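You operate a simulated robot arm through the tools that you are given. There is no shell and no other tool. Be economical: measure what you need, move in short steps, check, and stop when the job is done.

The job below is to be done with a simulated robot arm. You get a single attempt, and the scene is never put back.

TASK
Plug the sink, run a shallow bath and lay the mesh cloth in it.
Fine: strainer into the basin, big stopper into the drain; cold water, tap off.
Where things are to end (x, y in the base frame): strainer within 60 mm of [420, -260].

The check looks at the end state, three seconds after you hand in, the way a careful person would. Anything else that was tipped, shoved, dropped, spilled or broken makes it a failure. A push-on lid holds only when it is set on centred and level and pressed home; a screw cap is set on level and turned clockwise until tight. Flat cloth is picked up by pressing the open fingertips on it (5 to 10 N) and closing them slowly along it; thin cloth reads only 2 to 8 mm in the jaws.

THE ROBOT
A 7-joint arm with a two-finger parallel gripper, fixed in place. Base frame: the origin is at the foot of the arm, x ahead of it, y to its left, z up; the work surface is at about z = 690. Readings come in mm, degrees, newtons and seconds.
With the tool pointing down near the work surface it reaches from about 260 to 680 mm from the base axis. Its first joint turns from -66.0 to 66.0 degrees. Payload 1.57 kg.
The tool frame sits at the grasp point between the pads (the TCP): z along the fingers, y along the line on which they close. The tips reach 30 mm beyond it. The gripper opens to 110 mm. The fingers are 24 mm wide and 12 mm thick; the gripper's body (48 by 112 mm) begins 78 mm behind the TCP.
Orientation is that of the tool frame in the base frame, as a unit quaternion [x, y, z, w]. With the fingers straight down and closing along the base's y, the tool's x points along the base's -x, its y along +y and its z along -z.

THE INTERFACE
- The arm moves only by the tool jog_arm. Its argument "targets" is a list of rows, each a list of 7 numbers: the shift along the base's x, y, z in units of 50 mm (1.0 is 50 mm), then the turn, a rotation vector about the base's x, y, z in units of 4 degrees (1.0 is 4 degrees), then the opening, from 0 (shut) to 1 (fully open). In form: [[tx, ty, tz, rx, ry, rz, jaw], ...]. A call has 1 to 20 rows; each row shifts and turns the commanded pose from where the row before left it. A call with a number of a shift or a turn outside -1 to 1 is refused whole. Each row takes 0.2 s and may step no farther than 50 mm and 8.6 degrees from the row before; otherwise, or with a gripper value out of range, the whole call is refused. Where a pose cannot be reached the arm comes as near as it can. A force on the tool above 70 N (or 10 N above the force at the start of the call, whichever is more), or a blocked arm, ends the call early, and 0.2 s more pass. Each finger travels about 108 mm/s and halts on what it meets, pressing with about 38 N; the grip force reading is that of the motor and also rises with nothing between the fingers. The clock runs only during rows and for 0.2 s after the last one: add rows that do not move to give the fingers time. The reply holds the time, the measured pose of the TCP, the force on the tool along the base axes, the opening and the grip force, in the units named above and with some noise, with the torque about the TCP (base axes, N m) and any sound that the robot's microphone picked up.
- Cameras (640 x 400 px; columns grow to the right, rows downward): "scene" is fixed at [168.8, -403.9, 1389.2]; the picture's right is [0.70, -0.72, 0.00], its down [-0.52, -0.50, -0.69] and it looks along [0.50, 0.48, -0.72] (base axes); focal length 214 px, centre (320, 200). "wrist" rides on the gripper at [70, 16, -141] in the tool frame; the picture's right is [-0.23, 0.97, 0.00], its down [-0.86, -0.20, -0.48] and it looks along [-0.47, -0.11, 0.88] (tool axes); focal length 222 px, centre (320, 200). There is no depth. A picture from a camera that has moved, and an enlarged one, comes with that camera's place and axes in the base frame and with its lens.
- get_image(camera): a new picture of that camera. The clock stands still meanwhile.
- zoom(camera, box): a new picture of the part [left, top, right, bottom] of that camera's present view, enlarged. The clock stands still meanwhile.
- sign_off(): hands the job in; it is judged then, once.

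Go step by step. Nothing tells you positions but the pictures and the camera data: compare them with the known pose of the tool, close in by small moves and look again before you grip or let go. The budget is 120 turns and 64 pictures, counting those below and the enlarged ones. Unless the task says otherwise, let go and move clear before handing in, and close with one line.

The tools are called by a JSON object that holds its "fn" and its "kwargs". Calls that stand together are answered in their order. jog_arm: Moves the arm, as the interface text tells. Its arguments: {"type":"object","properties":{"targets":{"type":"array"}},"required":["targets"]} The other tools are called the same way: get_image (camera) takes a picture; zoom (camera, box) takes an enlarged picture of a part of a camera's view; sign_off () hands the job in.

At the start:

```text
time_s: 0.0
eef_pos: [361.2, 98.4, 1274.0]
tool_rot: [0.0, 1.0, 0.0, -0.001]
contact_force: [-0.8, 0.2, -0.1]
moment: [0.0, -0.01, -0.02]
finger_gap: 110.1
grasp_force: 0.1
```

scene: 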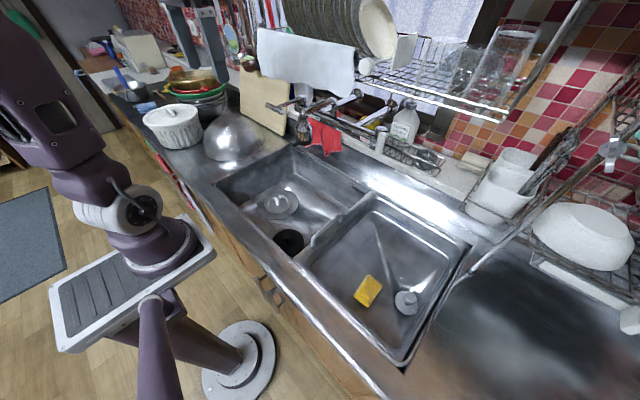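
wrist: 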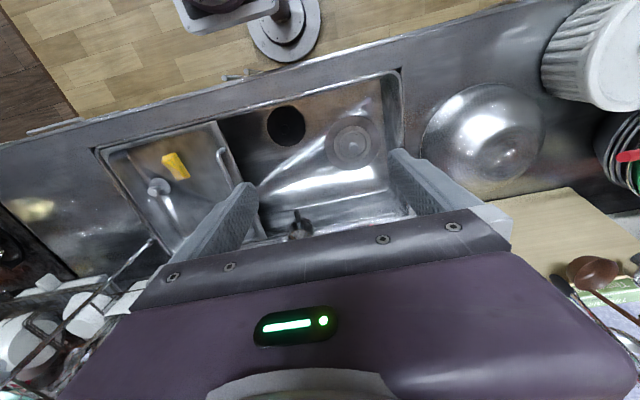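

I see a two-part sink with a dark drain hole in the left basin, a few discs and a red cloth by the tap. I'll look closer first.

{"fn": "zoom", "kwargs": {"camera": "scene", "box": [200, 140, 360, 260]}}

{"fn": "zoom", "kwargs": {"camera": "scene", "box": [300, 200, 480, 340]}}

{"fn": "zoom", "kwargs": {"camera": "scene", "box": [250, 70, 450, 190]}}

{"fn": "zoom", "kwargs": {"camera": "wrist", "box": [90, 60, 410, 250]}}

```text
3.33 times, centred on (280, 200) of scene
camera zoom: at [168.8, -403.9, 1389.2], right [0.7, -0.72, 0.0], down [-0.52, -0.5, -0.69], along [0.5, 0.48, -0.72], focal length 715 px, centre (453, 200)
```

zoom: 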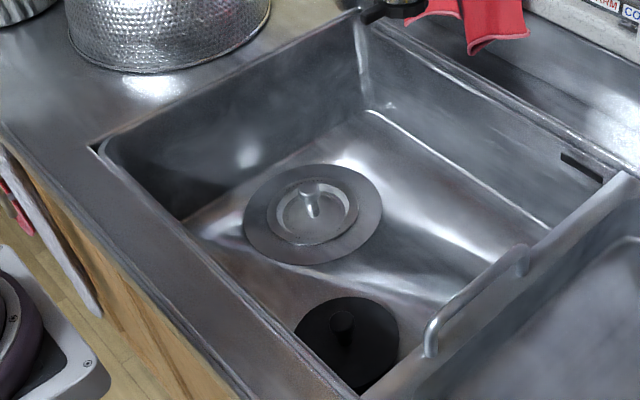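

```text
2.86 times, centred on (390, 270) of scene
camera zoom: at [168.8, -403.9, 1389.2], right [0.7, -0.72, 0.0], down [-0.52, -0.5, -0.69], along [0.5, 0.48, -0.72], focal length 613 px, centre (120, 0)
```

zoom: 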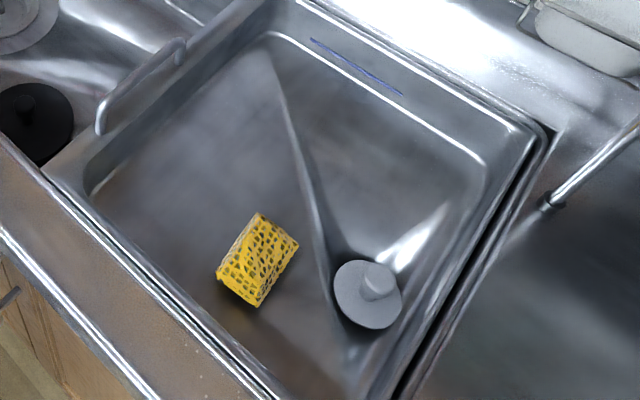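

```text
3.20 times, centred on (350, 130) of scene
camera zoom: at [168.8, -403.9, 1389.2], right [0.7, -0.72, 0.0], down [-0.52, -0.5, -0.69], along [0.5, 0.48, -0.72], focal length 686 px, centre (224, 424)
```

zoom: 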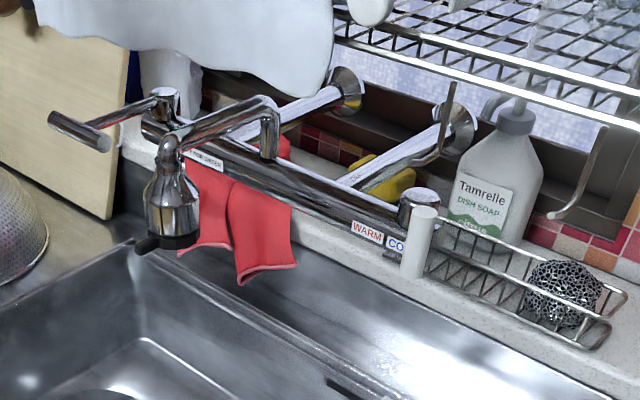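

```text
2.00 times, centred on (250, 155) of wrist
camera zoom: at [291.4, 115.5, 1415.5], right [0.23, 0.97, 0.0], down [0.86, -0.2, 0.48], along [0.47, -0.11, -0.88], focal length 444 px, centre (460, 290)
```

zoom: 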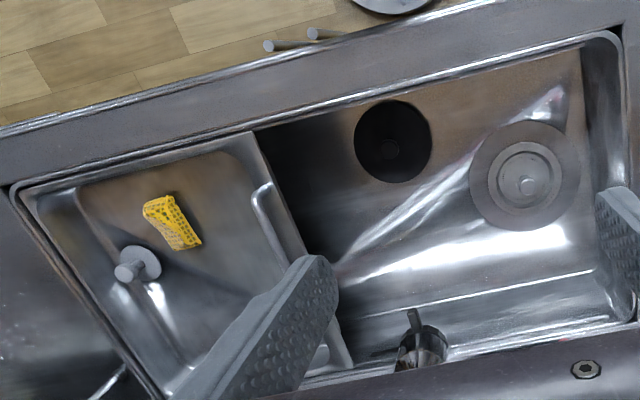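

The left basin looks like a drain with a knobbed strainer near (500,174) and a black stopper near (400,-13). The yellow mesh and a small stopper lie in the raised right tray. I'll zoom in tighter to confirm.

{"fn": "zoom", "kwargs": {"camera": "scene", "box": [252, 172, 316, 212]}}

{"fn": "zoom", "kwargs": {"camera": "scene", "box": [265, 222, 313, 258]}}

{"fn": "zoom", "kwargs": {"camera": "scene", "box": [340, 265, 420, 315]}}

{"fn": "zoom", "kwargs": {"camera": "scene", "box": [262, 90, 326, 152]}}

{"fn": "zoom", "kwargs": {"camera": "scene", "box": [330, 110, 410, 170]}}

```text
10.00 times, centred on (284, 192) of scene
camera zoom: at [168.8, -403.9, 1389.2], right [0.7, -0.72, 0.0], down [-0.52, -0.5, -0.69], along [0.5, 0.48, -0.72], focal length 2145 px, centre (680, 280)
```

zoom: 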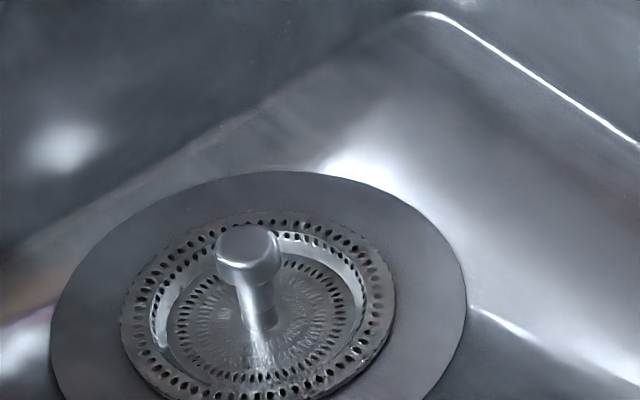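

```text
11.11 times, centred on (289, 240) of scene
camera zoom: at [168.8, -403.9, 1389.2], right [0.7, -0.72, 0.0], down [-0.52, -0.5, -0.69], along [0.5, 0.48, -0.72], focal length 2383 px, centre (664, -244)
```

zoom: 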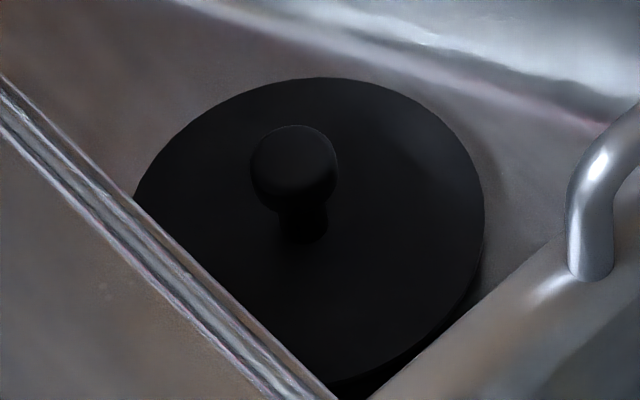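

```text
8.00 times, centred on (380, 290) of scene
camera zoom: at [168.8, -403.9, 1389.2], right [0.7, -0.72, 0.0], down [-0.52, -0.5, -0.69], along [0.5, 0.48, -0.72], focal length 1716 px, centre (-160, -520)
```

zoom: 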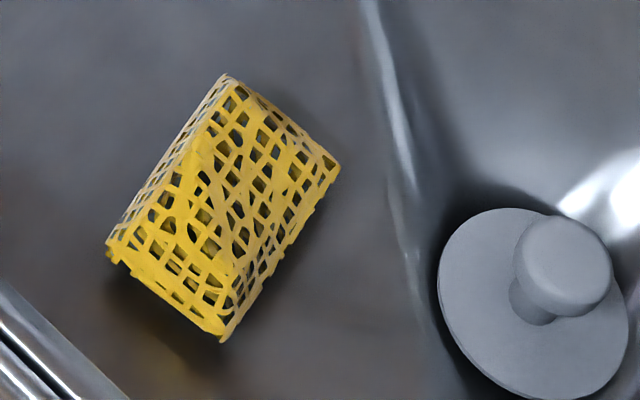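

```text
6.45 times, centred on (294, 121) of scene
camera zoom: at [168.8, -403.9, 1389.2], right [0.7, -0.72, 0.0], down [-0.52, -0.5, -0.69], along [0.5, 0.48, -0.72], focal length 1384 px, centre (488, 710)
```

zoom: 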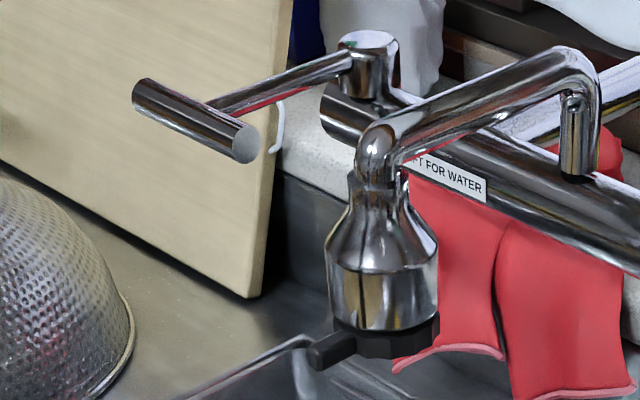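

```text
6.67 times, centred on (370, 140) of scene
camera zoom: at [168.8, -403.9, 1389.2], right [0.7, -0.72, 0.0], down [-0.52, -0.5, -0.69], along [0.5, 0.48, -0.72], focal length 1430 px, centre (-13, 600)
```

zoom: 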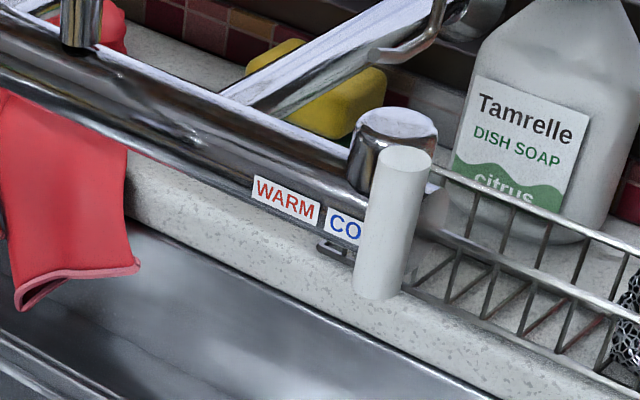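

The strainer (perforated, knobbed, about 118 mm) sits in the drain. The black stopper (about 118 mm) is loose on the basin floor. The small grey stopper is a decoy. The labels read "LIFT FOR WATER" on the left lever and WARM/COLD on the right handle. I'll tilt the wrist to look at the tap.

{"fn": "jog_arm", "kwargs": {"targets": [[0, 0, 0, 0, -1, 0, 1], [0, 0, 0, 0, -1, 0, 1], [0, 0, 0, 0, -1, 0, 1], [0, 0, 0, 0, -1, 0, 1], [0, 0, 0, 0, -1, 0, 1], [0, 0, 0, 0, -1, 0, 1], [0, 0, 0, 0, -1, 0, 1], [0, 0, 0, 0, -1, 0, 1], [0, 0, 0, 0, -1, 0, 1], [0, 0, 0, 0, 0, 0, 1]]}}

{"fn": "get_image", "kwargs": {"camera": "wrist"}}

```text
time_s: 2.2
eef_pos: [360.8, 99.7, 1273.4]
tool_rot: [0.0, 0.951, -0.001, 0.31]
contact_force: [-0.1, -0.6, -0.1]
moment: [0.0, -0.03, 0.03]
finger_gap: 109.9
grasp_force: 0.1
```

```text
52 pictures are left
camera wrist: at [221.6, 115.5, 1347.3], right [0.18, 0.97, 0.13], down [0.41, -0.2, 0.89], along [0.89, -0.11, -0.44], focal length 222 px, centre (320, 200)
```

wrist: 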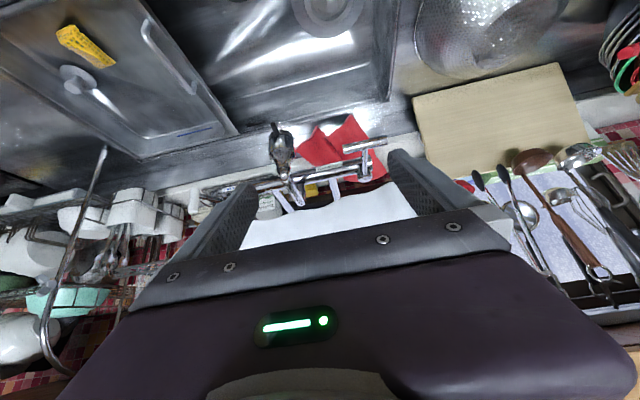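

The tap is in view upside down. I'll zoom in on it.

{"fn": "zoom", "kwargs": {"camera": "wrist", "box": [180, 110, 400, 220]}}

```text
2.91 times, centred on (290, 165) of wrist
camera zoom: at [221.6, 115.5, 1347.3], right [0.18, 0.97, 0.13], down [0.41, -0.2, 0.89], along [0.89, -0.11, -0.44], focal length 646 px, centre (407, 302)
```

zoom: 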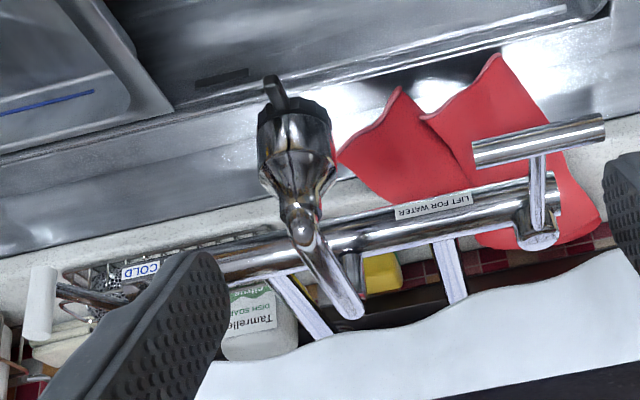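

Estimates: lever grip near (548,170,1100), spout outlet near (536,18,1070), temperature handle near (597,-191,1110). I'll shift right to look at the temperature handle.

{"fn": "jog_arm", "kwargs": {"targets": [[0, -1, 0, 0, 0, 0, 1], [0, -1, 0, 0, 0, 0, 1], [0, -1, 0, 0, 0, 0, 1], [0, -1, 0, 0, 0, 0, 1], [0, -1, 0, 0, 0, 0, 1], [0, 0, 0, 0, 0, 0, 1]]}}

{"fn": "zoom", "kwargs": {"camera": "wrist", "box": [220, 100, 420, 220]}}

```text
time_s: 3.6
eef_pos: [358.6, -151.8, 1274.6]
tool_rot: [0.0, 0.951, 0.0, 0.309]
contact_force: [-0.2, -0.7, -0.3]
moment: [0.01, 0.01, 0.0]
finger_gap: 110.0
grasp_force: 0.0
```

```text
3.20 times, centred on (320, 160) of wrist
camera zoom: at [221.0, -135.2, 1347.0], right [0.18, 0.97, 0.13], down [0.41, -0.2, 0.89], along [0.89, -0.11, -0.44], focal length 711 px, centre (320, 328)
```

zoom: 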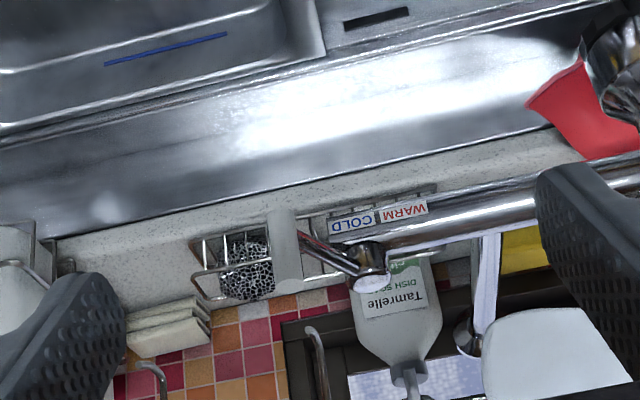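

The temperature handle is swung about 30° toward the COLD side; I'll check it by touch later. First comes the strainer, so I'll straighten the tool and move in front of it and above.

{"fn": "jog_arm", "kwargs": {"targets": [[0.18, 0.717, 0, 0, 1, 0, 1], [0.18, 0.717, 0, 0, 1, 0, 1], [0.18, 0.717, 0, 0, 1, 0, 1], [0.18, 0.717, 0, 0, 1, 0, 1], [0.18, 0.717, 0, 0, 1, 0, 1], [0.18, 0.717, 0, 0, 1, 0, 1], [0.18, 0.717, 0, 0, 1, 0, 1], [0.18, 0.717, 0, 0, 1, 0, 1], [0.18, 0.717, 0, 0, 1, 0, 1], [0, 0, -0.9, 0, 0, 0, 1], [0, 0, -0.9, 0, 0, 0, 1], [0, 0, -0.9, 0, 0, 0, 1], [0, 0, -0.9, 0, 0, 0, 1], [0, 0, -0.9, 0, 0, 0, 1], [0, 0, -0.9, 0, 0, 0, 0.8], [0, 0, 0, 0, 0, 0, 0.8]]}}

{"fn": "get_image", "kwargs": {"camera": "wrist"}}

```text
time_s: 7.0
eef_pos: [443.5, 172.3, 1003.4]
tool_rot: [0.001, 1.0, 0.001, 0.0]
contact_force: [-0.8, -0.9, -0.3]
moment: [0.0, -0.01, 0.02]
finger_gap: 87.9
grasp_force: 0.1
```

```text
49 pictures are left
camera wrist: at [373.2, 189.1, 1143.7], right [0.23, 0.97, 0.0], down [0.86, -0.2, 0.48], along [0.47, -0.11, -0.88], focal length 222 px, centre (320, 200)
```

wrist: 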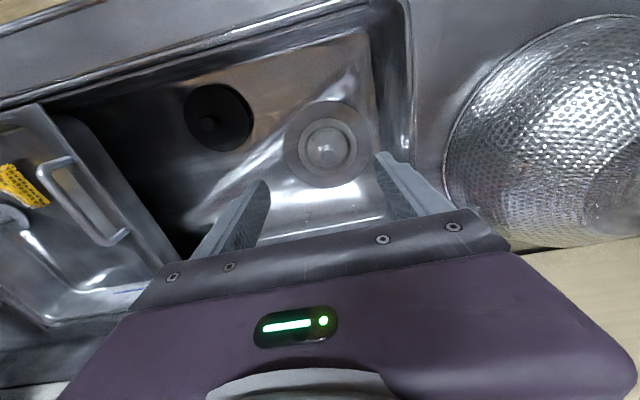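

The knob appears near (488–498,173). I'll come closer with the fingers narrower.

{"fn": "jog_arm", "kwargs": {"targets": [[0.3, 0, -0.6, 0, 0, 0, 0.65], [0.3, 0, -0.6, 0, 0, 0, 0.65], [0.3, 0, -0.6, 0, 0, 0, 0.65], [0, 0, -0.7, 0, 0, 0, 0.65], [0, 0, 0, 0, 0, 0, 0.65]]}}

{"fn": "get_image", "kwargs": {"camera": "wrist"}}

{"fn": "get_image", "kwargs": {"camera": "scene"}}

```text
time_s: 8.2
eef_pos: [487.9, 172.2, 878.9]
tool_rot: [0.0, 1.0, 0.0, 0.0]
contact_force: [-0.4, 0.2, 0.2]
moment: [0.0, 0.0, 0.0]
finger_gap: 71.5
grasp_force: 0.0
```

```text
48 pictures are left
camera wrist: at [417.6, 188.4, 1019.5], right [0.23, 0.97, 0.0], down [0.86, -0.2, 0.48], along [0.47, -0.11, -0.88], focal length 222 px, centre (320, 200)
```

wrist: 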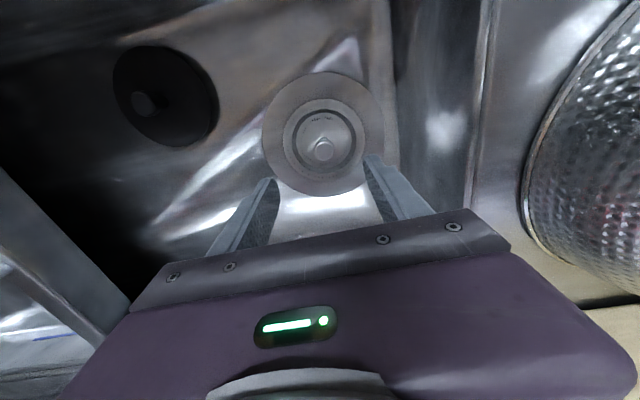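

```text
47 pictures are left
```

scene: 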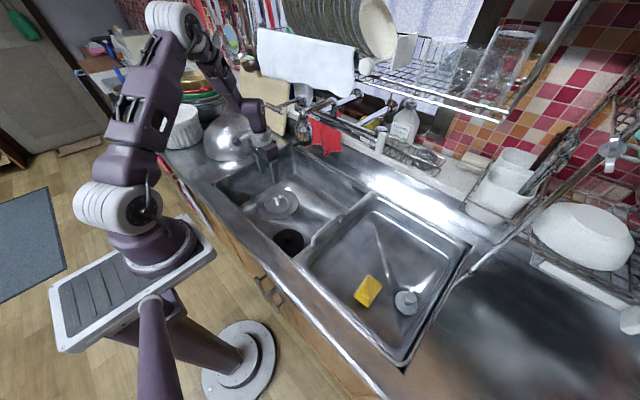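

Knob is at about (497,174). I'll descend with a 50 mm opening and then close.

{"fn": "jog_arm", "kwargs": {"targets": [[0.18, 0.04, -0.5, 0, 0, 0, 0.5], [0, 0, -0.7, 0, 0, 0, 0.5], [0, 0, -0.6, 0, 0, 0, 0.5], [0, 0, -0.5, 0, 0, 0, 0.5], [0, 0, -0.4, 0, 0, 0, 0.5], [0, 0, 0, 0, 0, 0, 0.5]]}}

{"fn": "get_image", "kwargs": {"camera": "wrist"}}

{"fn": "zoom", "kwargs": {"camera": "scene", "box": [230, 150, 330, 230]}}

```text
time_s: 9.6
eef_pos: [495.4, 173.9, 743.9]
tool_rot: [0.0, 1.0, 0.0, -0.001]
contact_force: [0.3, -0.1, -0.2]
moment: [0.0, -0.01, -0.04]
finger_gap: 55.2
grasp_force: 0.0
```

```text
46 pictures are left
camera wrist: at [426.4, 190.3, 885.2], right [0.23, 0.97, 0.0], down [0.86, -0.2, 0.48], along [0.47, -0.11, -0.88], focal length 222 px, centre (320, 200)
```

wrist: 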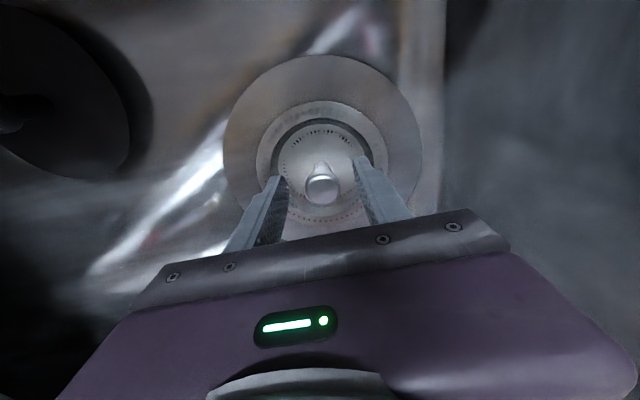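

```text
5.00 times, centred on (280, 190) of scene
camera zoom: at [168.8, -403.9, 1389.2], right [0.7, -0.72, 0.0], down [-0.52, -0.5, -0.69], along [0.5, 0.48, -0.72], focal length 1072 px, centre (520, 250)
```

zoom: 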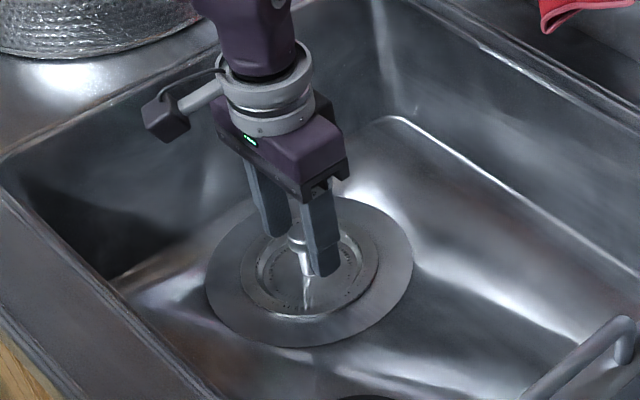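

The knob sits between the fingers. I'll centre slightly, close and lift a little.

{"fn": "jog_arm", "kwargs": {"targets": [[-0.04, 0.04, -0.1, 0, 0, 0, 0.45], [0, 0, 0, 0, 0, 0, 0.3], [0, 0, 0, 0, 0, 0, 0.1], [0, 0, 0, 0, 0, 0, 0.1], [0, 0, 0, 0, 0, 0, 0.1]]}}

```text
time_s: 10.8
eef_pos: [494.1, 174.8, 738.8]
tool_rot: [0.0, 1.0, -0.001, 0.0]
contact_force: [2.5, -9.4, 0.3]
moment: [-0.13, -0.13, -0.06]
finger_gap: 26.8
grasp_force: 37.1
```

Gripped at 27 mm. Lifting slowly.

{"fn": "jog_arm", "kwargs": {"targets": [[0, 0, 0.1, 0, 0, 0, 0.1], [0, 0, 0.3, 0, 0, 0, 0.1], [0, 0, 0.5, 0, 0, 0, 0.1], [0, 0, 0.7, 0, 0, 0, 0.1], [0, 0, 0.8, 0, 0, 0, 0.1], [0, 0, 0, 0, 0, 0, 0.1]]}}

{"fn": "zoom", "kwargs": {"camera": "scene", "box": [220, 110, 340, 230]}}

```text
time_s: 12.2
eef_pos: [494.3, 176.2, 858.6]
tool_rot: [0.001, 1.0, 0.0, 0.0]
contact_force: [0.1, -0.4, -0.8]
moment: [-0.01, -0.01, 0.0]
finger_gap: 26.4
grasp_force: 37.5
```

```text
3.33 times, centred on (280, 170) of scene
camera zoom: at [168.8, -403.9, 1389.2], right [0.7, -0.72, 0.0], down [-0.52, -0.5, -0.69], along [0.5, 0.48, -0.72], focal length 715 px, centre (453, 300)
```

zoom: 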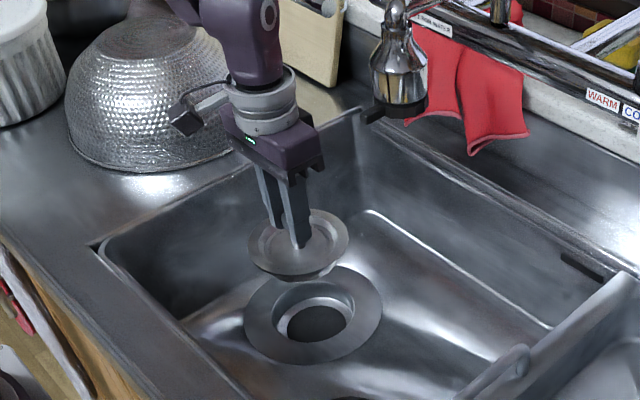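

The strainer is out and the drain is open. I'll raise it and carry it to (420,-260) on the near side of the spout.

{"fn": "jog_arm", "kwargs": {"targets": [[0, 0, 0.9, 0, 0, 0, 0.1], [-0.5, 0, 0.8, 0, 0, 0, 0.1], [-0.5, -0.5, 0.6, 0, 0, 0, 0.1], [-0.5, -0.8, 0, 0, 0, 0, 0.1], [0, -0.9, 0, 0, 0, 0, 0.1], [0, -0.9, 0, 0, 0, 0, 0.1], [0, -0.9, 0, 0, 0, 0, 0.1], [0, -0.9, 0, 0, 0, 0, 0.1], [0, -0.9, 0, 0, 0, 0, 0.1], [0, -0.9, 0, 0, 0, 0, 0.1], [0, -0.9, 0, 0, 0, 0, 0.1], [0, -0.9, 0, 0, 0, 0, 0.1], [0, -0.22, 0, 0, 0, 0, 0.1], [0, 0, 0, 0, 0, 0, 0.1]]}}

{"fn": "get_image", "kwargs": {"camera": "scene"}}

{"fn": "get_image", "kwargs": {"camera": "wrist"}}

```text
time_s: 15.2
eef_pos: [420.3, -259.2, 974.5]
tool_rot: [0.001, 1.0, 0.001, 0.0]
contact_force: [0.0, -0.6, -0.7]
moment: [0.05, 0.01, 0.01]
finger_gap: 26.7
grasp_force: 37.0
```

```text
43 pictures are left
```

scene: 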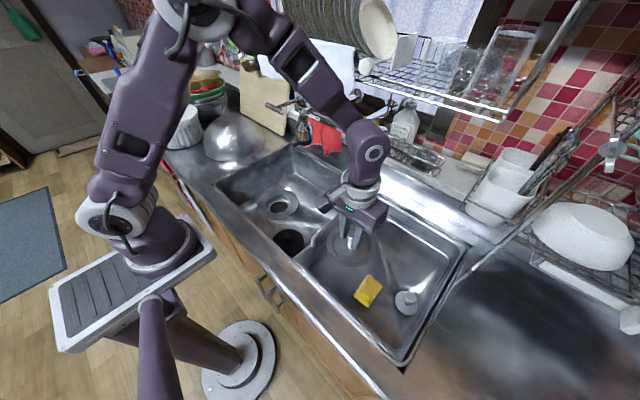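

```text
42 pictures are left
camera wrist: at [349.8, -244.0, 1116.0], right [0.23, 0.97, 0.0], down [0.86, -0.2, 0.48], along [0.47, -0.11, -0.88], focal length 222 px, centre (320, 200)
```

wrist: 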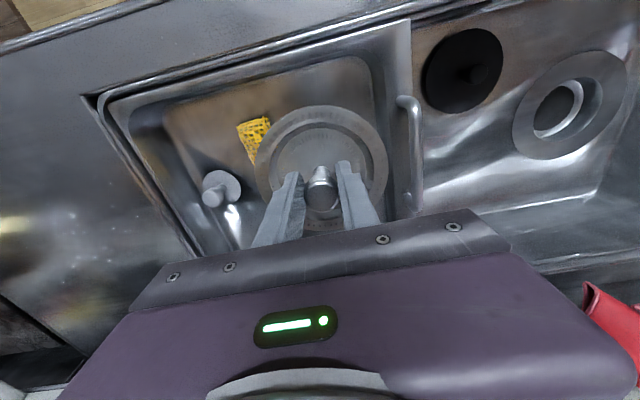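

The cloth spans about y −315 to −365, so I'll set the strainer at y≈−247 to clear both the cloth and the tray wall. Lowering gently.

{"fn": "jog_arm", "kwargs": {"targets": [[0, 0.25, -0.5, 0, 0, 0, 0.1], [0, 0, -0.7, 0, 0, 0, 0.1], [0, 0, -0.5, 0, 0, 0, 0.1], [0, 0, -0.2, 0, 0, 0, 0.1], [0, 0, 0, 0, 0, 0, 0.1]]}}

{"fn": "zoom", "kwargs": {"camera": "scene", "box": [290, 200, 420, 320]}}

{"fn": "get_image", "kwargs": {"camera": "wrist"}}

```text
time_s: 16.4
eef_pos: [418.8, -247.3, 879.5]
tool_rot: [0.0, 1.0, -0.001, 0.0]
contact_force: [0.4, 0.0, -0.8]
moment: [-0.05, 0.01, -0.02]
finger_gap: 26.6
grasp_force: 37.6
```

```text
3.33 times, centred on (355, 260) of scene
camera zoom: at [168.8, -403.9, 1389.2], right [0.7, -0.72, 0.0], down [-0.52, -0.5, -0.69], along [0.5, 0.48, -0.72], focal length 715 px, centre (203, 0)
```

zoom: 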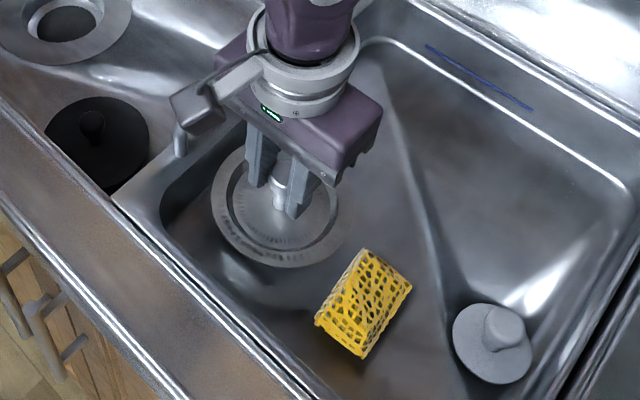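

```text
40 pictures are left
camera wrist: at [349.5, -231.2, 1021.1], right [0.23, 0.97, 0.0], down [0.85, -0.2, 0.48], along [0.47, -0.11, -0.88], focal length 222 px, centre (320, 200)
```

wrist: 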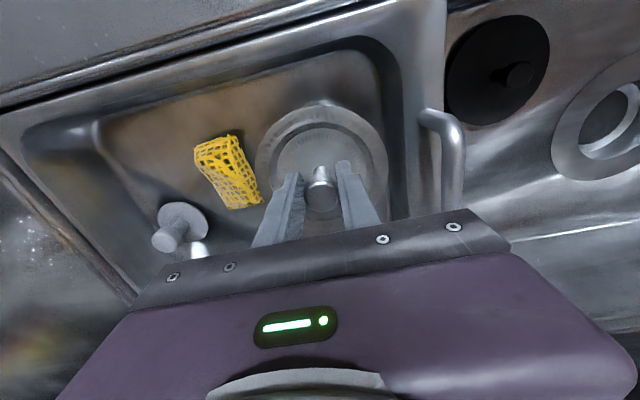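

Clear of the cloth. Lowering in small steps until it touches.

{"fn": "jog_arm", "kwargs": {"targets": [[0, 0, -0.15, 0, 0, 0, 0.1], [0, 0, -0.15, 0, 0, 0, 0.1], [0, 0, -0.1, 0, 0, 0, 0.1], [0, 0, 0, 0, 0, 0, 0.1]]}}

```text
time_s: 17.4
eef_pos: [419.1, -247.3, 860.2]
tool_rot: [0.0, 1.0, -0.001, 0.001]
contact_force: [-3.3, 3.9, 28.4]
moment: [0.08, -0.03, 0.03]
finger_gap: 26.9
grasp_force: 37.9
```

Contact at z≈860. I'll ease off a touch, open and rise.

{"fn": "jog_arm", "kwargs": {"targets": [[0, 0, 0.04, 0, 0, 0, 0.1], [0, 0, 0, 0, 0, 0, 0.3], [0, 0, 0, 0, 0, 0, 0.5], [0, 0, 0, 0, 0, 0, 0.5], [0, 0, 0.5, 0, 0, 0, 0.5], [0, 0, 0.9, 0, 0, 0, 0.5], [0, 0, 0.9, 0, 0, 0, 0.5], [0, 0, 0, 0, 0, 0, 0.5]]}}

{"fn": "get_image", "kwargs": {"camera": "wrist"}}

```text
time_s: 19.2
eef_pos: [420.0, -249.1, 977.3]
tool_rot: [0.0, 1.0, 0.0, 0.0]
contact_force: [-0.4, 0.3, -0.5]
moment: [-0.01, 0.03, 0.03]
finger_gap: 55.1
grasp_force: 0.0
```

```text
39 pictures are left
camera wrist: at [349.5, -232.1, 1118.0], right [0.23, 0.97, 0.0], down [0.86, -0.2, 0.48], along [0.47, -0.11, -0.88], focal length 222 px, centre (320, 200)
```

wrist: 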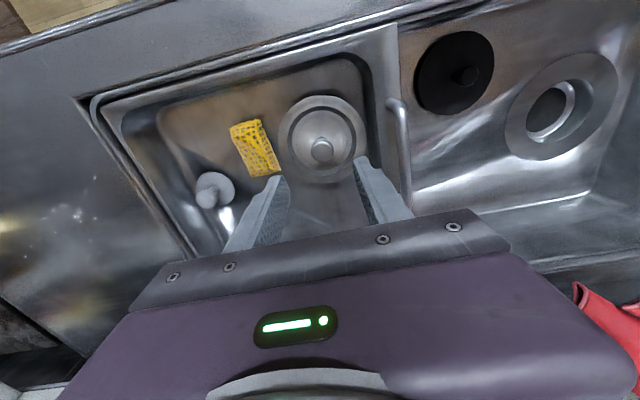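

The strainer is resting in the tray. Next, the black stopper near (400,-14).

{"fn": "jog_arm", "kwargs": {"targets": [[0, 0.6, 0.3, 0, 0, 0, 0.5], [0, 0.8, 0, 0, 0, 0, 0.5], [-0.2, 0.9, 0, 0, 0, 0, 0.5], [-0.2, 0.9, 0, 0, 0, 0, 0.5], [0, 0.9, 0, 0, 0, 0, 0.5], [0, 0.6, 0, 0, 0, 0, 0.5], [0, 0, -0.8, 0, 0, 0, 0.5], [0, 0, -0.8, 0, 0, 0, 0.5], [0, 0, 0, 0, 0, 0, 0.5]]}}

{"fn": "get_image", "kwargs": {"camera": "wrist"}}

```text
time_s: 21.2
eef_pos: [399.2, -12.0, 911.9]
tool_rot: [0.0, 1.0, 0.0, 0.001]
contact_force: [-1.1, 0.5, 0.0]
moment: [0.01, 0.01, -0.01]
finger_gap: 54.8
grasp_force: 0.1
```

```text
38 pictures are left
camera wrist: at [330.1, 5.1, 1053.3], right [0.23, 0.97, 0.0], down [0.86, -0.2, 0.48], along [0.47, -0.11, -0.88], focal length 222 px, centre (320, 200)
```

wrist: 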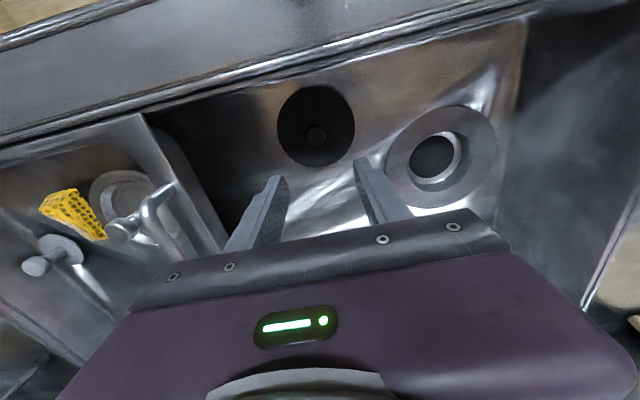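

Knob is at about (396,-16), near the front wall, and the wrist camera would hang close to the front rim. I'll turn the tool so the camera faces left (+y).

{"fn": "jog_arm", "kwargs": {"targets": [[0, 0, 0, 0, 0, -1, 0.5], [0, 0, 0, 0, 0, -1, 0.5], [0, 0, 0, 0, 0, -1, 0.5], [0, 0, 0, 0, 0, -1, 0.5], [0, 0, 0, 0, 0, -1, 0.5], [0, 0, 0, 0, 0, -1, 0.5], [0, 0, 0, 0, 0, -1, 0.5], [0, 0, 0, 0, 0, -1, 0.5], [0, 0, 0, 0, 0, -1, 0.5], [0, 0, 0, 0, 0, -1, 0.5], [0, 0, 0, 0, 0, -1, 0.5], [0, 0, 0, 0, 0, -1, 0.5], [0, 0, 0, 0, 0, -1, 0.5], [0, 0, 0, 0, 0, -1, 0.5], [0, 0, 0, 0, 0, -1, 0.5], [0, 0, 0, 0, 0, -1, 0.5], [0, 0, 0, 0, 0, -1, 0.5], [0, 0, 0, 0, 0, -1, 0.5], [0, 0, 0, 0, 0, -1, 0.5], [0, 0, 0, 0, 0, -1, 0.5]]}}

{"fn": "jog_arm", "kwargs": {"targets": [[-0.04, -0.08, 0, 0, 0, -1, 0.5], [0, 0, -0.5, 0, 0, -1, 0.5], [0, 0, -0.8, 0, 0, -0.5, 0.5], [0, 0, -0.4, 0, 0, 0, 0.5], [0, 0, 0, 0, 0, 0, 0.5]]}}

{"fn": "get_image", "kwargs": {"camera": "wrist"}}

{"fn": "zoom", "kwargs": {"camera": "scene", "box": [230, 150, 350, 270]}}

```text
time_s: 25.4
eef_pos: [398.3, -14.0, 910.3]
tool_rot: [0.644, 0.765, -0.001, 0.0]
contact_force: [0.5, -0.2, 0.2]
moment: [-0.01, -0.02, -0.01]
finger_gap: 55.1
grasp_force: 0.1
```

```text
time_s: 26.6
eef_pos: [398.1, -16.5, 825.4]
tool_rot: [0.707, 0.707, -0.001, 0.0]
contact_force: [-0.1, -0.3, 0.3]
moment: [0.03, 0.01, -0.01]
finger_gap: 54.7
grasp_force: 0.1
```

```text
37 pictures are left
camera wrist: at [414.2, 52.9, 966.6], right [0.97, -0.23, 0.0], down [-0.2, -0.86, 0.48], along [-0.11, -0.47, -0.88], focal length 222 px, centre (320, 200)
```

wrist: 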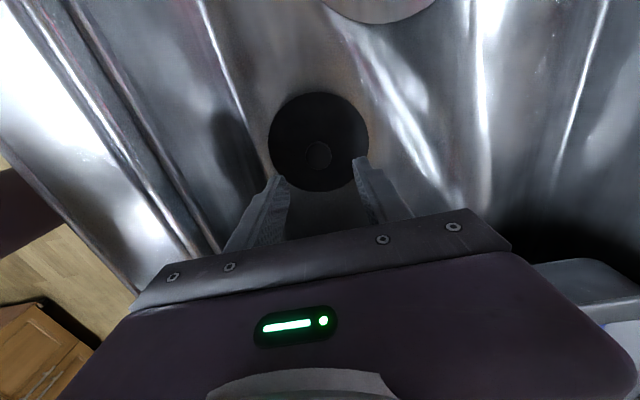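

```text
3.33 times, centred on (290, 210) of scene
camera zoom: at [168.8, -403.9, 1389.2], right [0.7, -0.72, 0.0], down [-0.52, -0.5, -0.69], along [0.5, 0.48, -0.72], focal length 715 px, centre (420, 167)
```

zoom: 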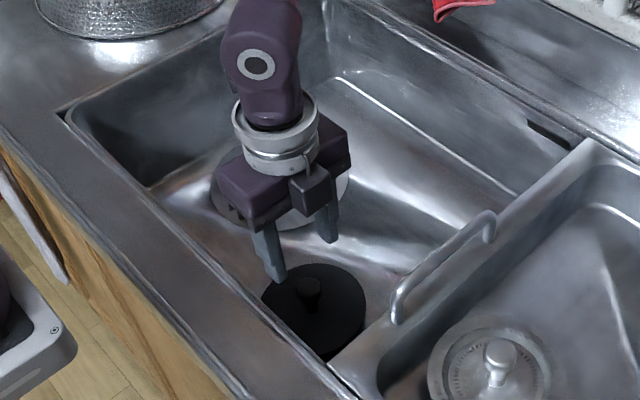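

Knob at about (396,-14). Descending to grip height.

{"fn": "jog_arm", "kwargs": {"targets": [[-0.02, 0.04, -0.5, 0, 0, 0, 0.5], [0, 0, -0.5, 0, 0, 0, 0.5], [0, 0, -0.4, 0, 0, 0, 0.5], [0, 0, -0.28, 0, 0, 0, 0.5], [0, 0, 0, 0, 0, 0, 0.5]]}}

{"fn": "get_image", "kwargs": {"camera": "wrist"}}

```text
time_s: 27.8
eef_pos: [397.0, -14.2, 741.6]
tool_rot: [0.707, 0.707, 0.001, 0.0]
contact_force: [-0.3, -0.1, 0.1]
moment: [-0.01, -0.01, -0.01]
finger_gap: 55.1
grasp_force: 0.1
```

```text
35 pictures are left
camera wrist: at [412.6, 55.5, 882.6], right [0.97, -0.23, 0.0], down [-0.2, -0.86, 0.48], along [-0.11, -0.47, -0.88], focal length 222 px, centre (320, 200)
```

wrist: 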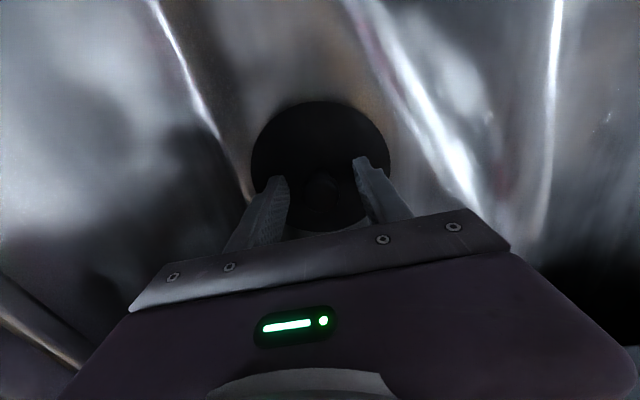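

The view matches the earlier grip. Closing on the knob and lifting.

{"fn": "jog_arm", "kwargs": {"targets": [[0, 0, -0.06, 0, 0, 0, 0.45], [0, 0, 0, 0, 0, 0, 0.3], [0, 0, 0, 0, 0, 0, 0.1], [0, 0, 0, 0, 0, 0, 0.1], [0, 0, 0, 0, 0, 0, 0.1], [0, 0, 0.2, 0, 0, 0, 0.1], [0, 0, 0.5, 0, 0, 0, 0.1], [0, 0, 0.8, 0, 0, 0, 0.1], [0, 0, 0.8, 0, 0, 0, 0.1], [0, 0, 0.8, 0, 0, 0, 0.1], [0, 0, 0, 0, 0, 0, 0.1]]}}

{"fn": "zoom", "kwargs": {"camera": "scene", "box": [210, 120, 350, 260]}}

```text
time_s: 30.2
eef_pos: [396.2, -13.3, 894.1]
tool_rot: [0.708, 0.707, 0.0, 0.0]
contact_force: [0.0, -0.1, -1.5]
moment: [0.02, 0.02, 0.03]
finger_gap: 25.8
grasp_force: 37.3
```

```text
2.86 times, centred on (280, 190) of scene
camera zoom: at [168.8, -403.9, 1389.2], right [0.7, -0.72, 0.0], down [-0.52, -0.5, -0.69], along [0.5, 0.48, -0.72], focal length 613 px, centre (434, 229)
```

zoom: 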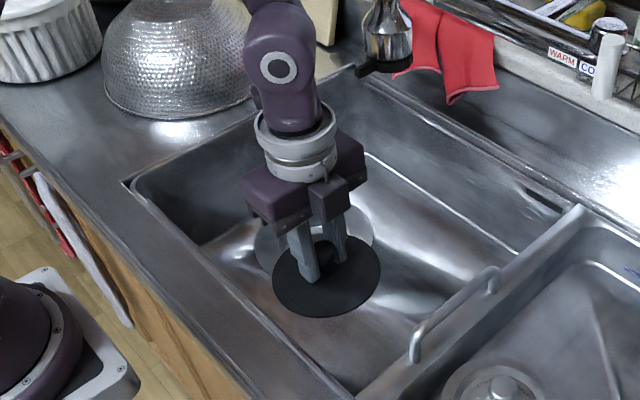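

Stopper is in hand. I'll turn back to the normal yaw while moving left over the basin, then over the drain.

{"fn": "jog_arm", "kwargs": {"targets": [[0, 0.18, 0, 0, 0, 1, 0.1], [0, 0.18, 0, 0, 0, 1, 0.1], [0, 0.18, 0, 0, 0, 1, 0.1], [0, 0.18, 0, 0, 0, 1, 0.1], [0, 0.18, 0, 0, 0, 1, 0.1], [0, 0.18, 0, 0, 0, 1, 0.1], [0, 0.18, 0, 0, 0, 1, 0.1], [0, 0.18, 0, 0, 0, 1, 0.1], [0, 0.18, 0, 0, 0, 1, 0.1], [0, 0.18, 0, 0, 0, 1, 0.1], [0, 0.18, 0, 0, 0, 1, 0.1], [0, 0.18, 0, 0, 0, 1, 0.1], [0, 0.18, 0, 0, 0, 1, 0.1], [0, 0.18, 0, 0, 0, 1, 0.1], [0, 0.18, 0, 0, 0, 1, 0.1], [0, 0.18, 0, 0, 0, 1, 0.1], [0, 0.18, 0, 0, 0, 1, 0.1], [0, 0.18, 0, 0, 0, 1, 0.1], [0, 0.18, 0, 0, 0, 1, 0.1], [0, 0.18, 0, 0, 0, 1, 0.1]]}}

{"fn": "jog_arm", "kwargs": {"targets": [[0, 0, 0, 0, 0, 1, 0.1], [0, 0, 0, 0, 0, 1, 0.1], [0.2, 0.05, 0, 0, 0, 0.5, 0.1], [0, 0, 0, 0, 0, 0, 0.1]]}}

{"fn": "get_image", "kwargs": {"camera": "wrist"}}

```text
time_s: 34.4
eef_pos: [396.0, 165.3, 893.6]
tool_rot: [0.086, 0.996, 0.0, -0.001]
contact_force: [-0.2, -0.3, -0.8]
moment: [0.0, 0.02, -0.01]
finger_gap: 25.9
grasp_force: 37.0
```

```text
time_s: 35.4
eef_pos: [406.4, 167.4, 893.7]
tool_rot: [0.0, 1.0, 0.0, -0.001]
contact_force: [0.6, 0.0, -0.1]
moment: [-0.02, -0.02, 0.02]
finger_gap: 25.9
grasp_force: 36.8
```

```text
33 pictures are left
camera wrist: at [336.6, 184.8, 1035.4], right [0.23, 0.97, 0.0], down [0.86, -0.2, 0.48], along [0.47, -0.11, -0.88], focal length 222 px, centre (320, 200)
```

wrist: 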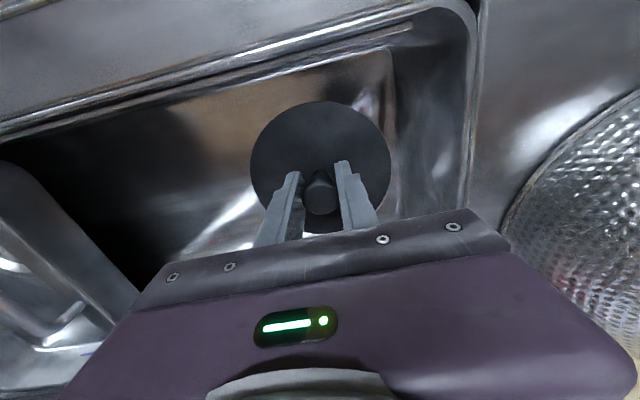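

Drain centre, taken relative to the strainer's knob, should be near (496,175). I'll move over it and lower most of the way.

{"fn": "jog_arm", "kwargs": {"targets": [[0.6, 0.05, 0, 0, 0, 0, 0.1], [0.6, 0.05, -0.1, 0, 0, 0, 0.1], [0.59, 0.05, -0.3, 0, 0, 0, 0.1], [0, 0, -0.7, 0, 0, 0, 0.1], [0, 0, -0.7, 0, 0, 0, 0.1], [0, 0, -0.4, 0, 0, 0, 0.1], [0, 0, 0, 0, 0, 0, 0.1]]}}

{"fn": "zoom", "kwargs": {"camera": "scene", "box": [240, 160, 320, 230]}}

{"fn": "get_image", "kwargs": {"camera": "wrist"}}

```text
time_s: 37.0
eef_pos: [496.2, 175.6, 782.0]
tool_rot: [-0.001, 1.0, 0.0, 0.0]
contact_force: [0.6, 0.4, -0.2]
moment: [0.0, -0.02, 0.0]
finger_gap: 26.2
grasp_force: 37.5
```

```text
5.71 times, centred on (280, 195) of scene
camera zoom: at [168.8, -403.9, 1389.2], right [0.7, -0.72, 0.0], down [-0.52, -0.5, -0.69], along [0.5, 0.48, -0.72], focal length 1226 px, centre (549, 229)
```

zoom: 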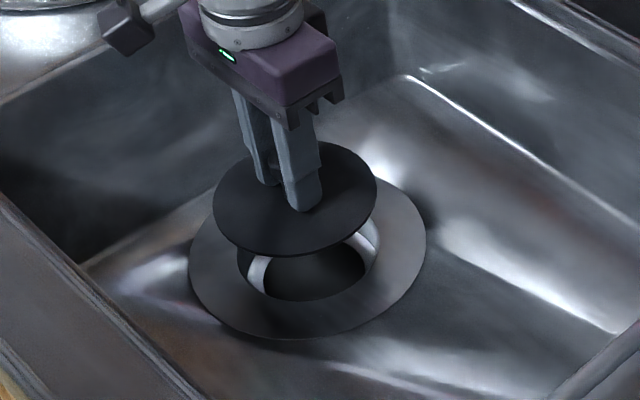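

```text
31 pictures are left
camera wrist: at [425.8, 191.9, 924.7], right [0.23, 0.97, 0.0], down [0.86, -0.2, 0.48], along [0.47, -0.11, -0.88], focal length 222 px, centre (320, 200)
```

wrist: 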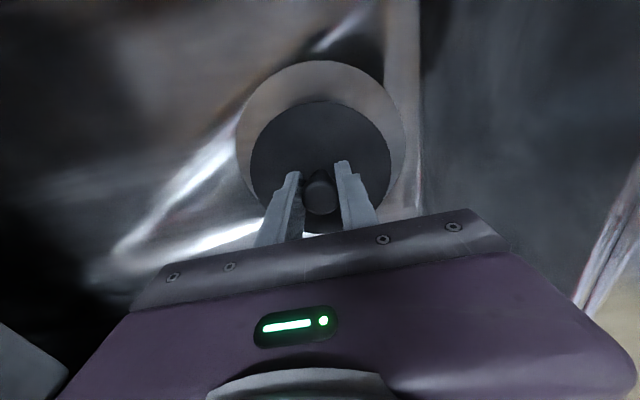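

Alignment looks within a few mm. A small nudge in +x, then down until contact.

{"fn": "jog_arm", "kwargs": {"targets": [[0.03, 0, -0.4, 0, 0, 0, 0.1], [0, 0, -0.3, 0, 0, 0, 0.1], [0, 0, -0.1, 0, 0, 0, 0.1], [0, 0, 0, 0, 0, 0, 0.1]]}}

```text
time_s: 38.0
eef_pos: [496.4, 175.0, 742.6]
tool_rot: [0.0, 1.0, 0.0, 0.0]
contact_force: [-0.2, 0.2, 0.3]
moment: [0.0, 0.03, 0.0]
finger_gap: 26.1
grasp_force: 37.3
```

{"fn": "jog_arm", "kwargs": {"targets": [[0, 0, -0.08, 0, 0, 0, 0.1], [0, 0, -0.06, 0, 0, 0, 0.1], [0, 0, 0, 0, 0, 0, 0.1]]}}

{"fn": "zoom", "kwargs": {"camera": "scene", "box": [240, 160, 320, 230]}}

```text
time_s: 38.8
eef_pos: [496.2, 175.8, 736.0]
tool_rot: [-0.001, 1.0, 0.0, 0.0]
contact_force: [-0.2, -0.2, -0.4]
moment: [-0.01, 0.0, -0.02]
finger_gap: 25.8
grasp_force: 37.7
```

```text
5.71 times, centred on (280, 195) of scene
camera zoom: at [168.8, -403.9, 1389.2], right [0.7, -0.72, 0.0], down [-0.52, -0.5, -0.69], along [0.5, 0.48, -0.72], focal length 1226 px, centre (549, 229)
```

zoom: 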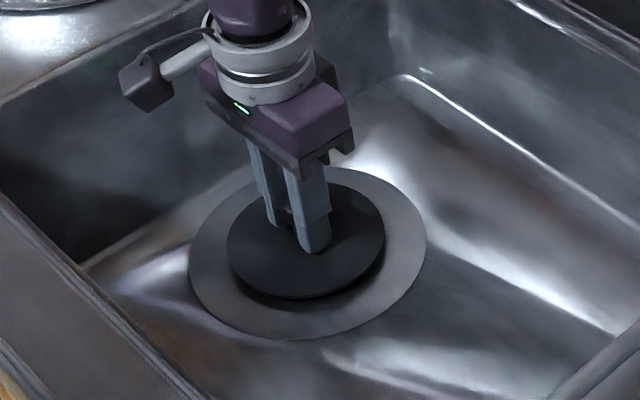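

Well centred in the ring, still slightly above. Continuing down.

{"fn": "jog_arm", "kwargs": {"targets": [[0, 0, -0.08, 0, 0, 0, 0.1], [0, 0, -0.08, 0, 0, 0, 0.1], [0, 0, -0.06, 0, 0, 0, 0.1], [0, 0, -0.06, 0, 0, 0, 0.1], [0, 0, 0, 0, 0, 0, 0.1]]}}

```text
time_s: 40.0
eef_pos: [498.5, 175.9, 724.1]
tool_rot: [0.0, 1.0, 0.001, 0.002]
contact_force: [-6.8, -6.8, 67.9]
moment: [-0.32, 0.29, 0.0]
finger_gap: 26.7
grasp_force: 9.1
```

Firm contact at z≈724. I'll look at how it seats.

{"fn": "zoom", "kwargs": {"camera": "scene", "box": [240, 160, 320, 230]}}

```text
5.71 times, centred on (280, 195) of scene
camera zoom: at [167.6, -404.4, 1389.2], right [0.7, -0.72, 0.0], down [-0.52, -0.5, -0.69], along [0.5, 0.48, -0.72], focal length 1226 px, centre (549, 229)
```

zoom: 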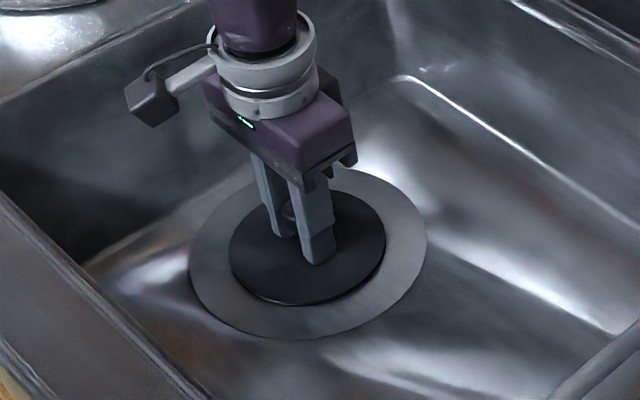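

It looks flush and centred. Easing off, opening and rising.

{"fn": "jog_arm", "kwargs": {"targets": [[0, 0, 0.06, 0, 0, 0, 0.1], [0, 0, 0, 0, 0, 0, 0.3], [0, 0, 0, 0, 0, 0, 0.5], [0, 0, 0, 0, 0, 0, 0.5], [0, 0, 0.5, 0, 0, 0, 0.5], [0, 0, 0.8, 0, 0, 0, 0.5], [-0.3, 0, 0.8, 0, 0, 0, 0.5], [-0.9, -0.3, 0, 0, 0, 0, 0.5], [0, 0, 0, 0, 0, 0, 0.5]]}}

{"fn": "zoom", "kwargs": {"camera": "scene", "box": [240, 160, 320, 230]}}

{"fn": "get_image", "kwargs": {"camera": "wrist"}}

```text
time_s: 42.0
eef_pos: [436.8, 160.5, 832.5]
tool_rot: [0.0, 1.0, 0.0, 0.0]
contact_force: [0.6, 0.7, 0.5]
moment: [-0.01, 0.04, 0.01]
finger_gap: 54.9
grasp_force: 0.1
```

```text
5.71 times, centred on (280, 195) of scene
camera zoom: at [168.8, -403.9, 1389.2], right [0.7, -0.72, 0.0], down [-0.52, -0.5, -0.69], along [0.5, 0.48, -0.72], focal length 1226 px, centre (549, 229)
```

zoom: 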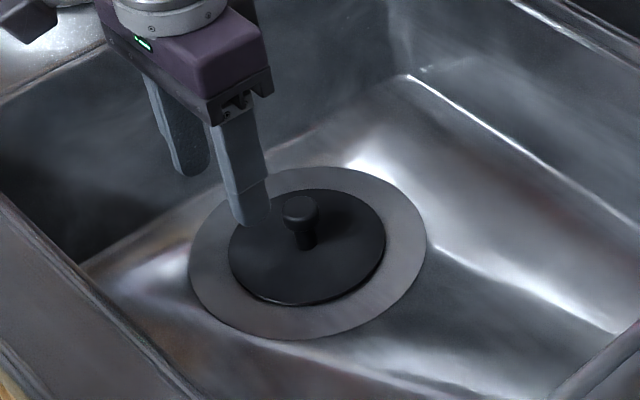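

```text
27 pictures are left
camera wrist: at [367.7, 177.6, 974.4], right [0.23, 0.97, 0.0], down [0.86, -0.2, 0.48], along [0.47, -0.11, -0.88], focal length 222 px, centre (320, 200)
```

wrist: 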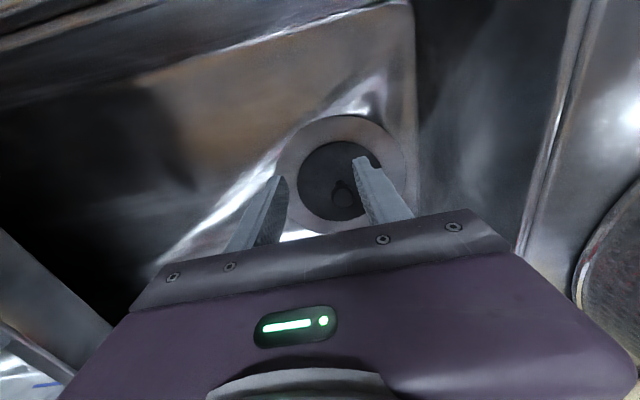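

The stopper is seated level in the drain. Next is the tap: I'll rise clear, tilt the fingers forward and come in front of the temperature handle.

{"fn": "jog_arm", "kwargs": {"targets": [[-0.15, 0, 0.95, 0, -1, 0, 0.4], [-0.15, 0, 0.95, 0, -1, 0, 0.4], [-0.15, 0, 0.95, 0, -1, 0, 0.4], [-0.15, 0, 0.95, 0, -1, 0, 0.4], [-0.15, 0, 0.95, 0, -1, 0, 0.4], [-0.15, 0, 0.95, 0, -1, 0, 0.4], [0, -0.52, 0, 0, -1, 0, 0.4], [0, -0.52, 0, 0, -1, 0, 0.4], [0, -0.52, 0, 0, -1, 0, 0.4], [0, -0.52, 0, 0, -1, 0, 0.4], [0, -0.52, 0, 0, -1, 0, 0.4], [0, -0.52, 0, 0, -1, 0, 0.4], [0, -0.52, 0, 0, -1, 0, 0.4], [0, -0.52, 0, 0, -1, 0, 0.4], [0, -0.52, 0, 0, -1, 0, 0.4], [0, -0.52, 0, 0, -1, 0, 0.4], [0, -0.52, 0, 0, -1, 0, 0.4], [0, -0.52, 0, 0, -1, 0, 0.4], [0, 0, 0, 0, 0, 0, 0.4]]}}

{"fn": "get_image", "kwargs": {"camera": "wrist"}}

```text
time_s: 46.0
eef_pos: [398.4, -138.4, 1148.3]
tool_rot: [-0.003, 0.823, 0.018, 0.568]
contact_force: [-0.4, -0.4, -0.3]
moment: [-0.01, 0.0, -0.01]
finger_gap: 43.6
grasp_force: 0.0
out of reach, approached as far as the arm can: row 9, 13, 14, 15, 16
```

```text
26 pictures are left
camera wrist: at [240.7, -126.3, 1133.1], right [0.05, 0.97, 0.24], down [-0.14, -0.23, 0.96], along [0.99, -0.08, 0.12], focal length 222 px, centre (320, 200)
```

wrist: 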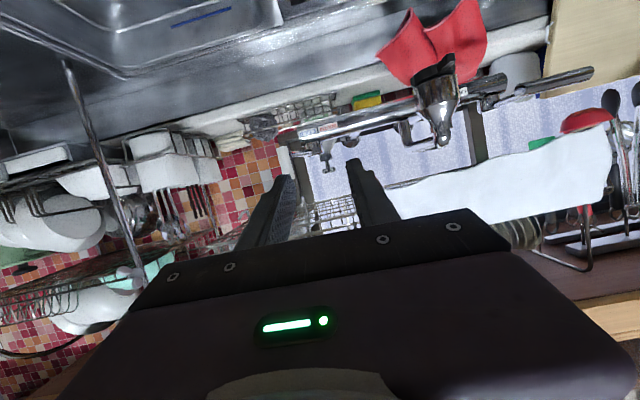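

{"fn": "zoom", "kwargs": {"camera": "wrist", "box": [220, 70, 480, 230]}}

```text
2.46 times, centred on (350, 150) of wrist
camera zoom: at [240.7, -126.3, 1133.1], right [0.05, 0.97, 0.24], down [-0.14, -0.23, 0.96], along [0.99, -0.08, 0.12], focal length 547 px, centre (246, 323)
```

zoom: 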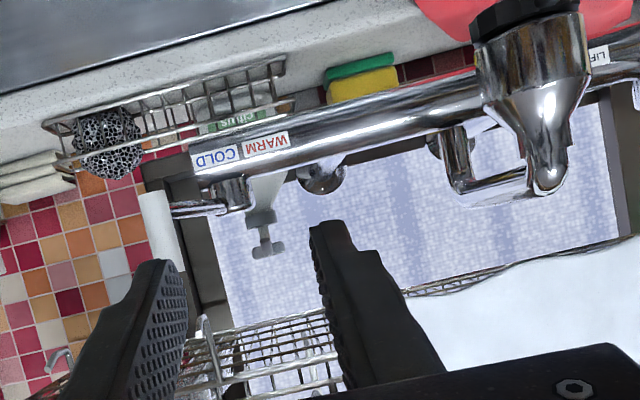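

The handle's white rod is at (590,−191), z 1082–1127, and its pivot is near (660,−145). I'll close the fingers and move in on its warm side, to test pushing it toward COLD.

{"fn": "jog_arm", "kwargs": {"targets": [[0, 0, 0, 0, 0, 0, 0], [0.8, 0, -0.2, 0, 0, 0, 0], [0.8, 0, -0.2, 0, 0, 0, 0], [0.8, 0, -0.2, 0, 0, 0, 0], [0.5, 0, -0.1, 0, 0, 0, 0], [0, 0, 0, 0, 0, 0, 0]]}}

{"fn": "get_image", "kwargs": {"camera": "wrist"}}

```text
time_s: 47.4
eef_pos: [542.0, -138.8, 1113.0]
tool_rot: [-0.004, 0.822, 0.019, 0.568]
contact_force: [-0.4, -0.8, 0.6]
moment: [0.01, -0.01, 0.0]
finger_gap: 0.1
grasp_force: 21.9
```

```text
24 pictures are left
camera wrist: at [385.7, -126.8, 1098.6], right [0.05, 0.97, 0.24], down [-0.14, -0.23, 0.96], along [0.99, -0.08, 0.12], focal length 222 px, centre (320, 200)
```

wrist: 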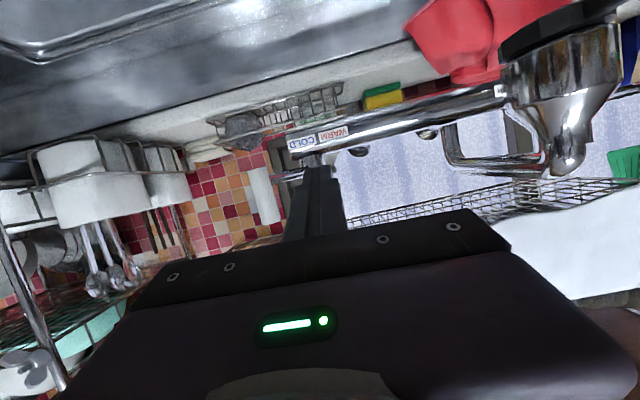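

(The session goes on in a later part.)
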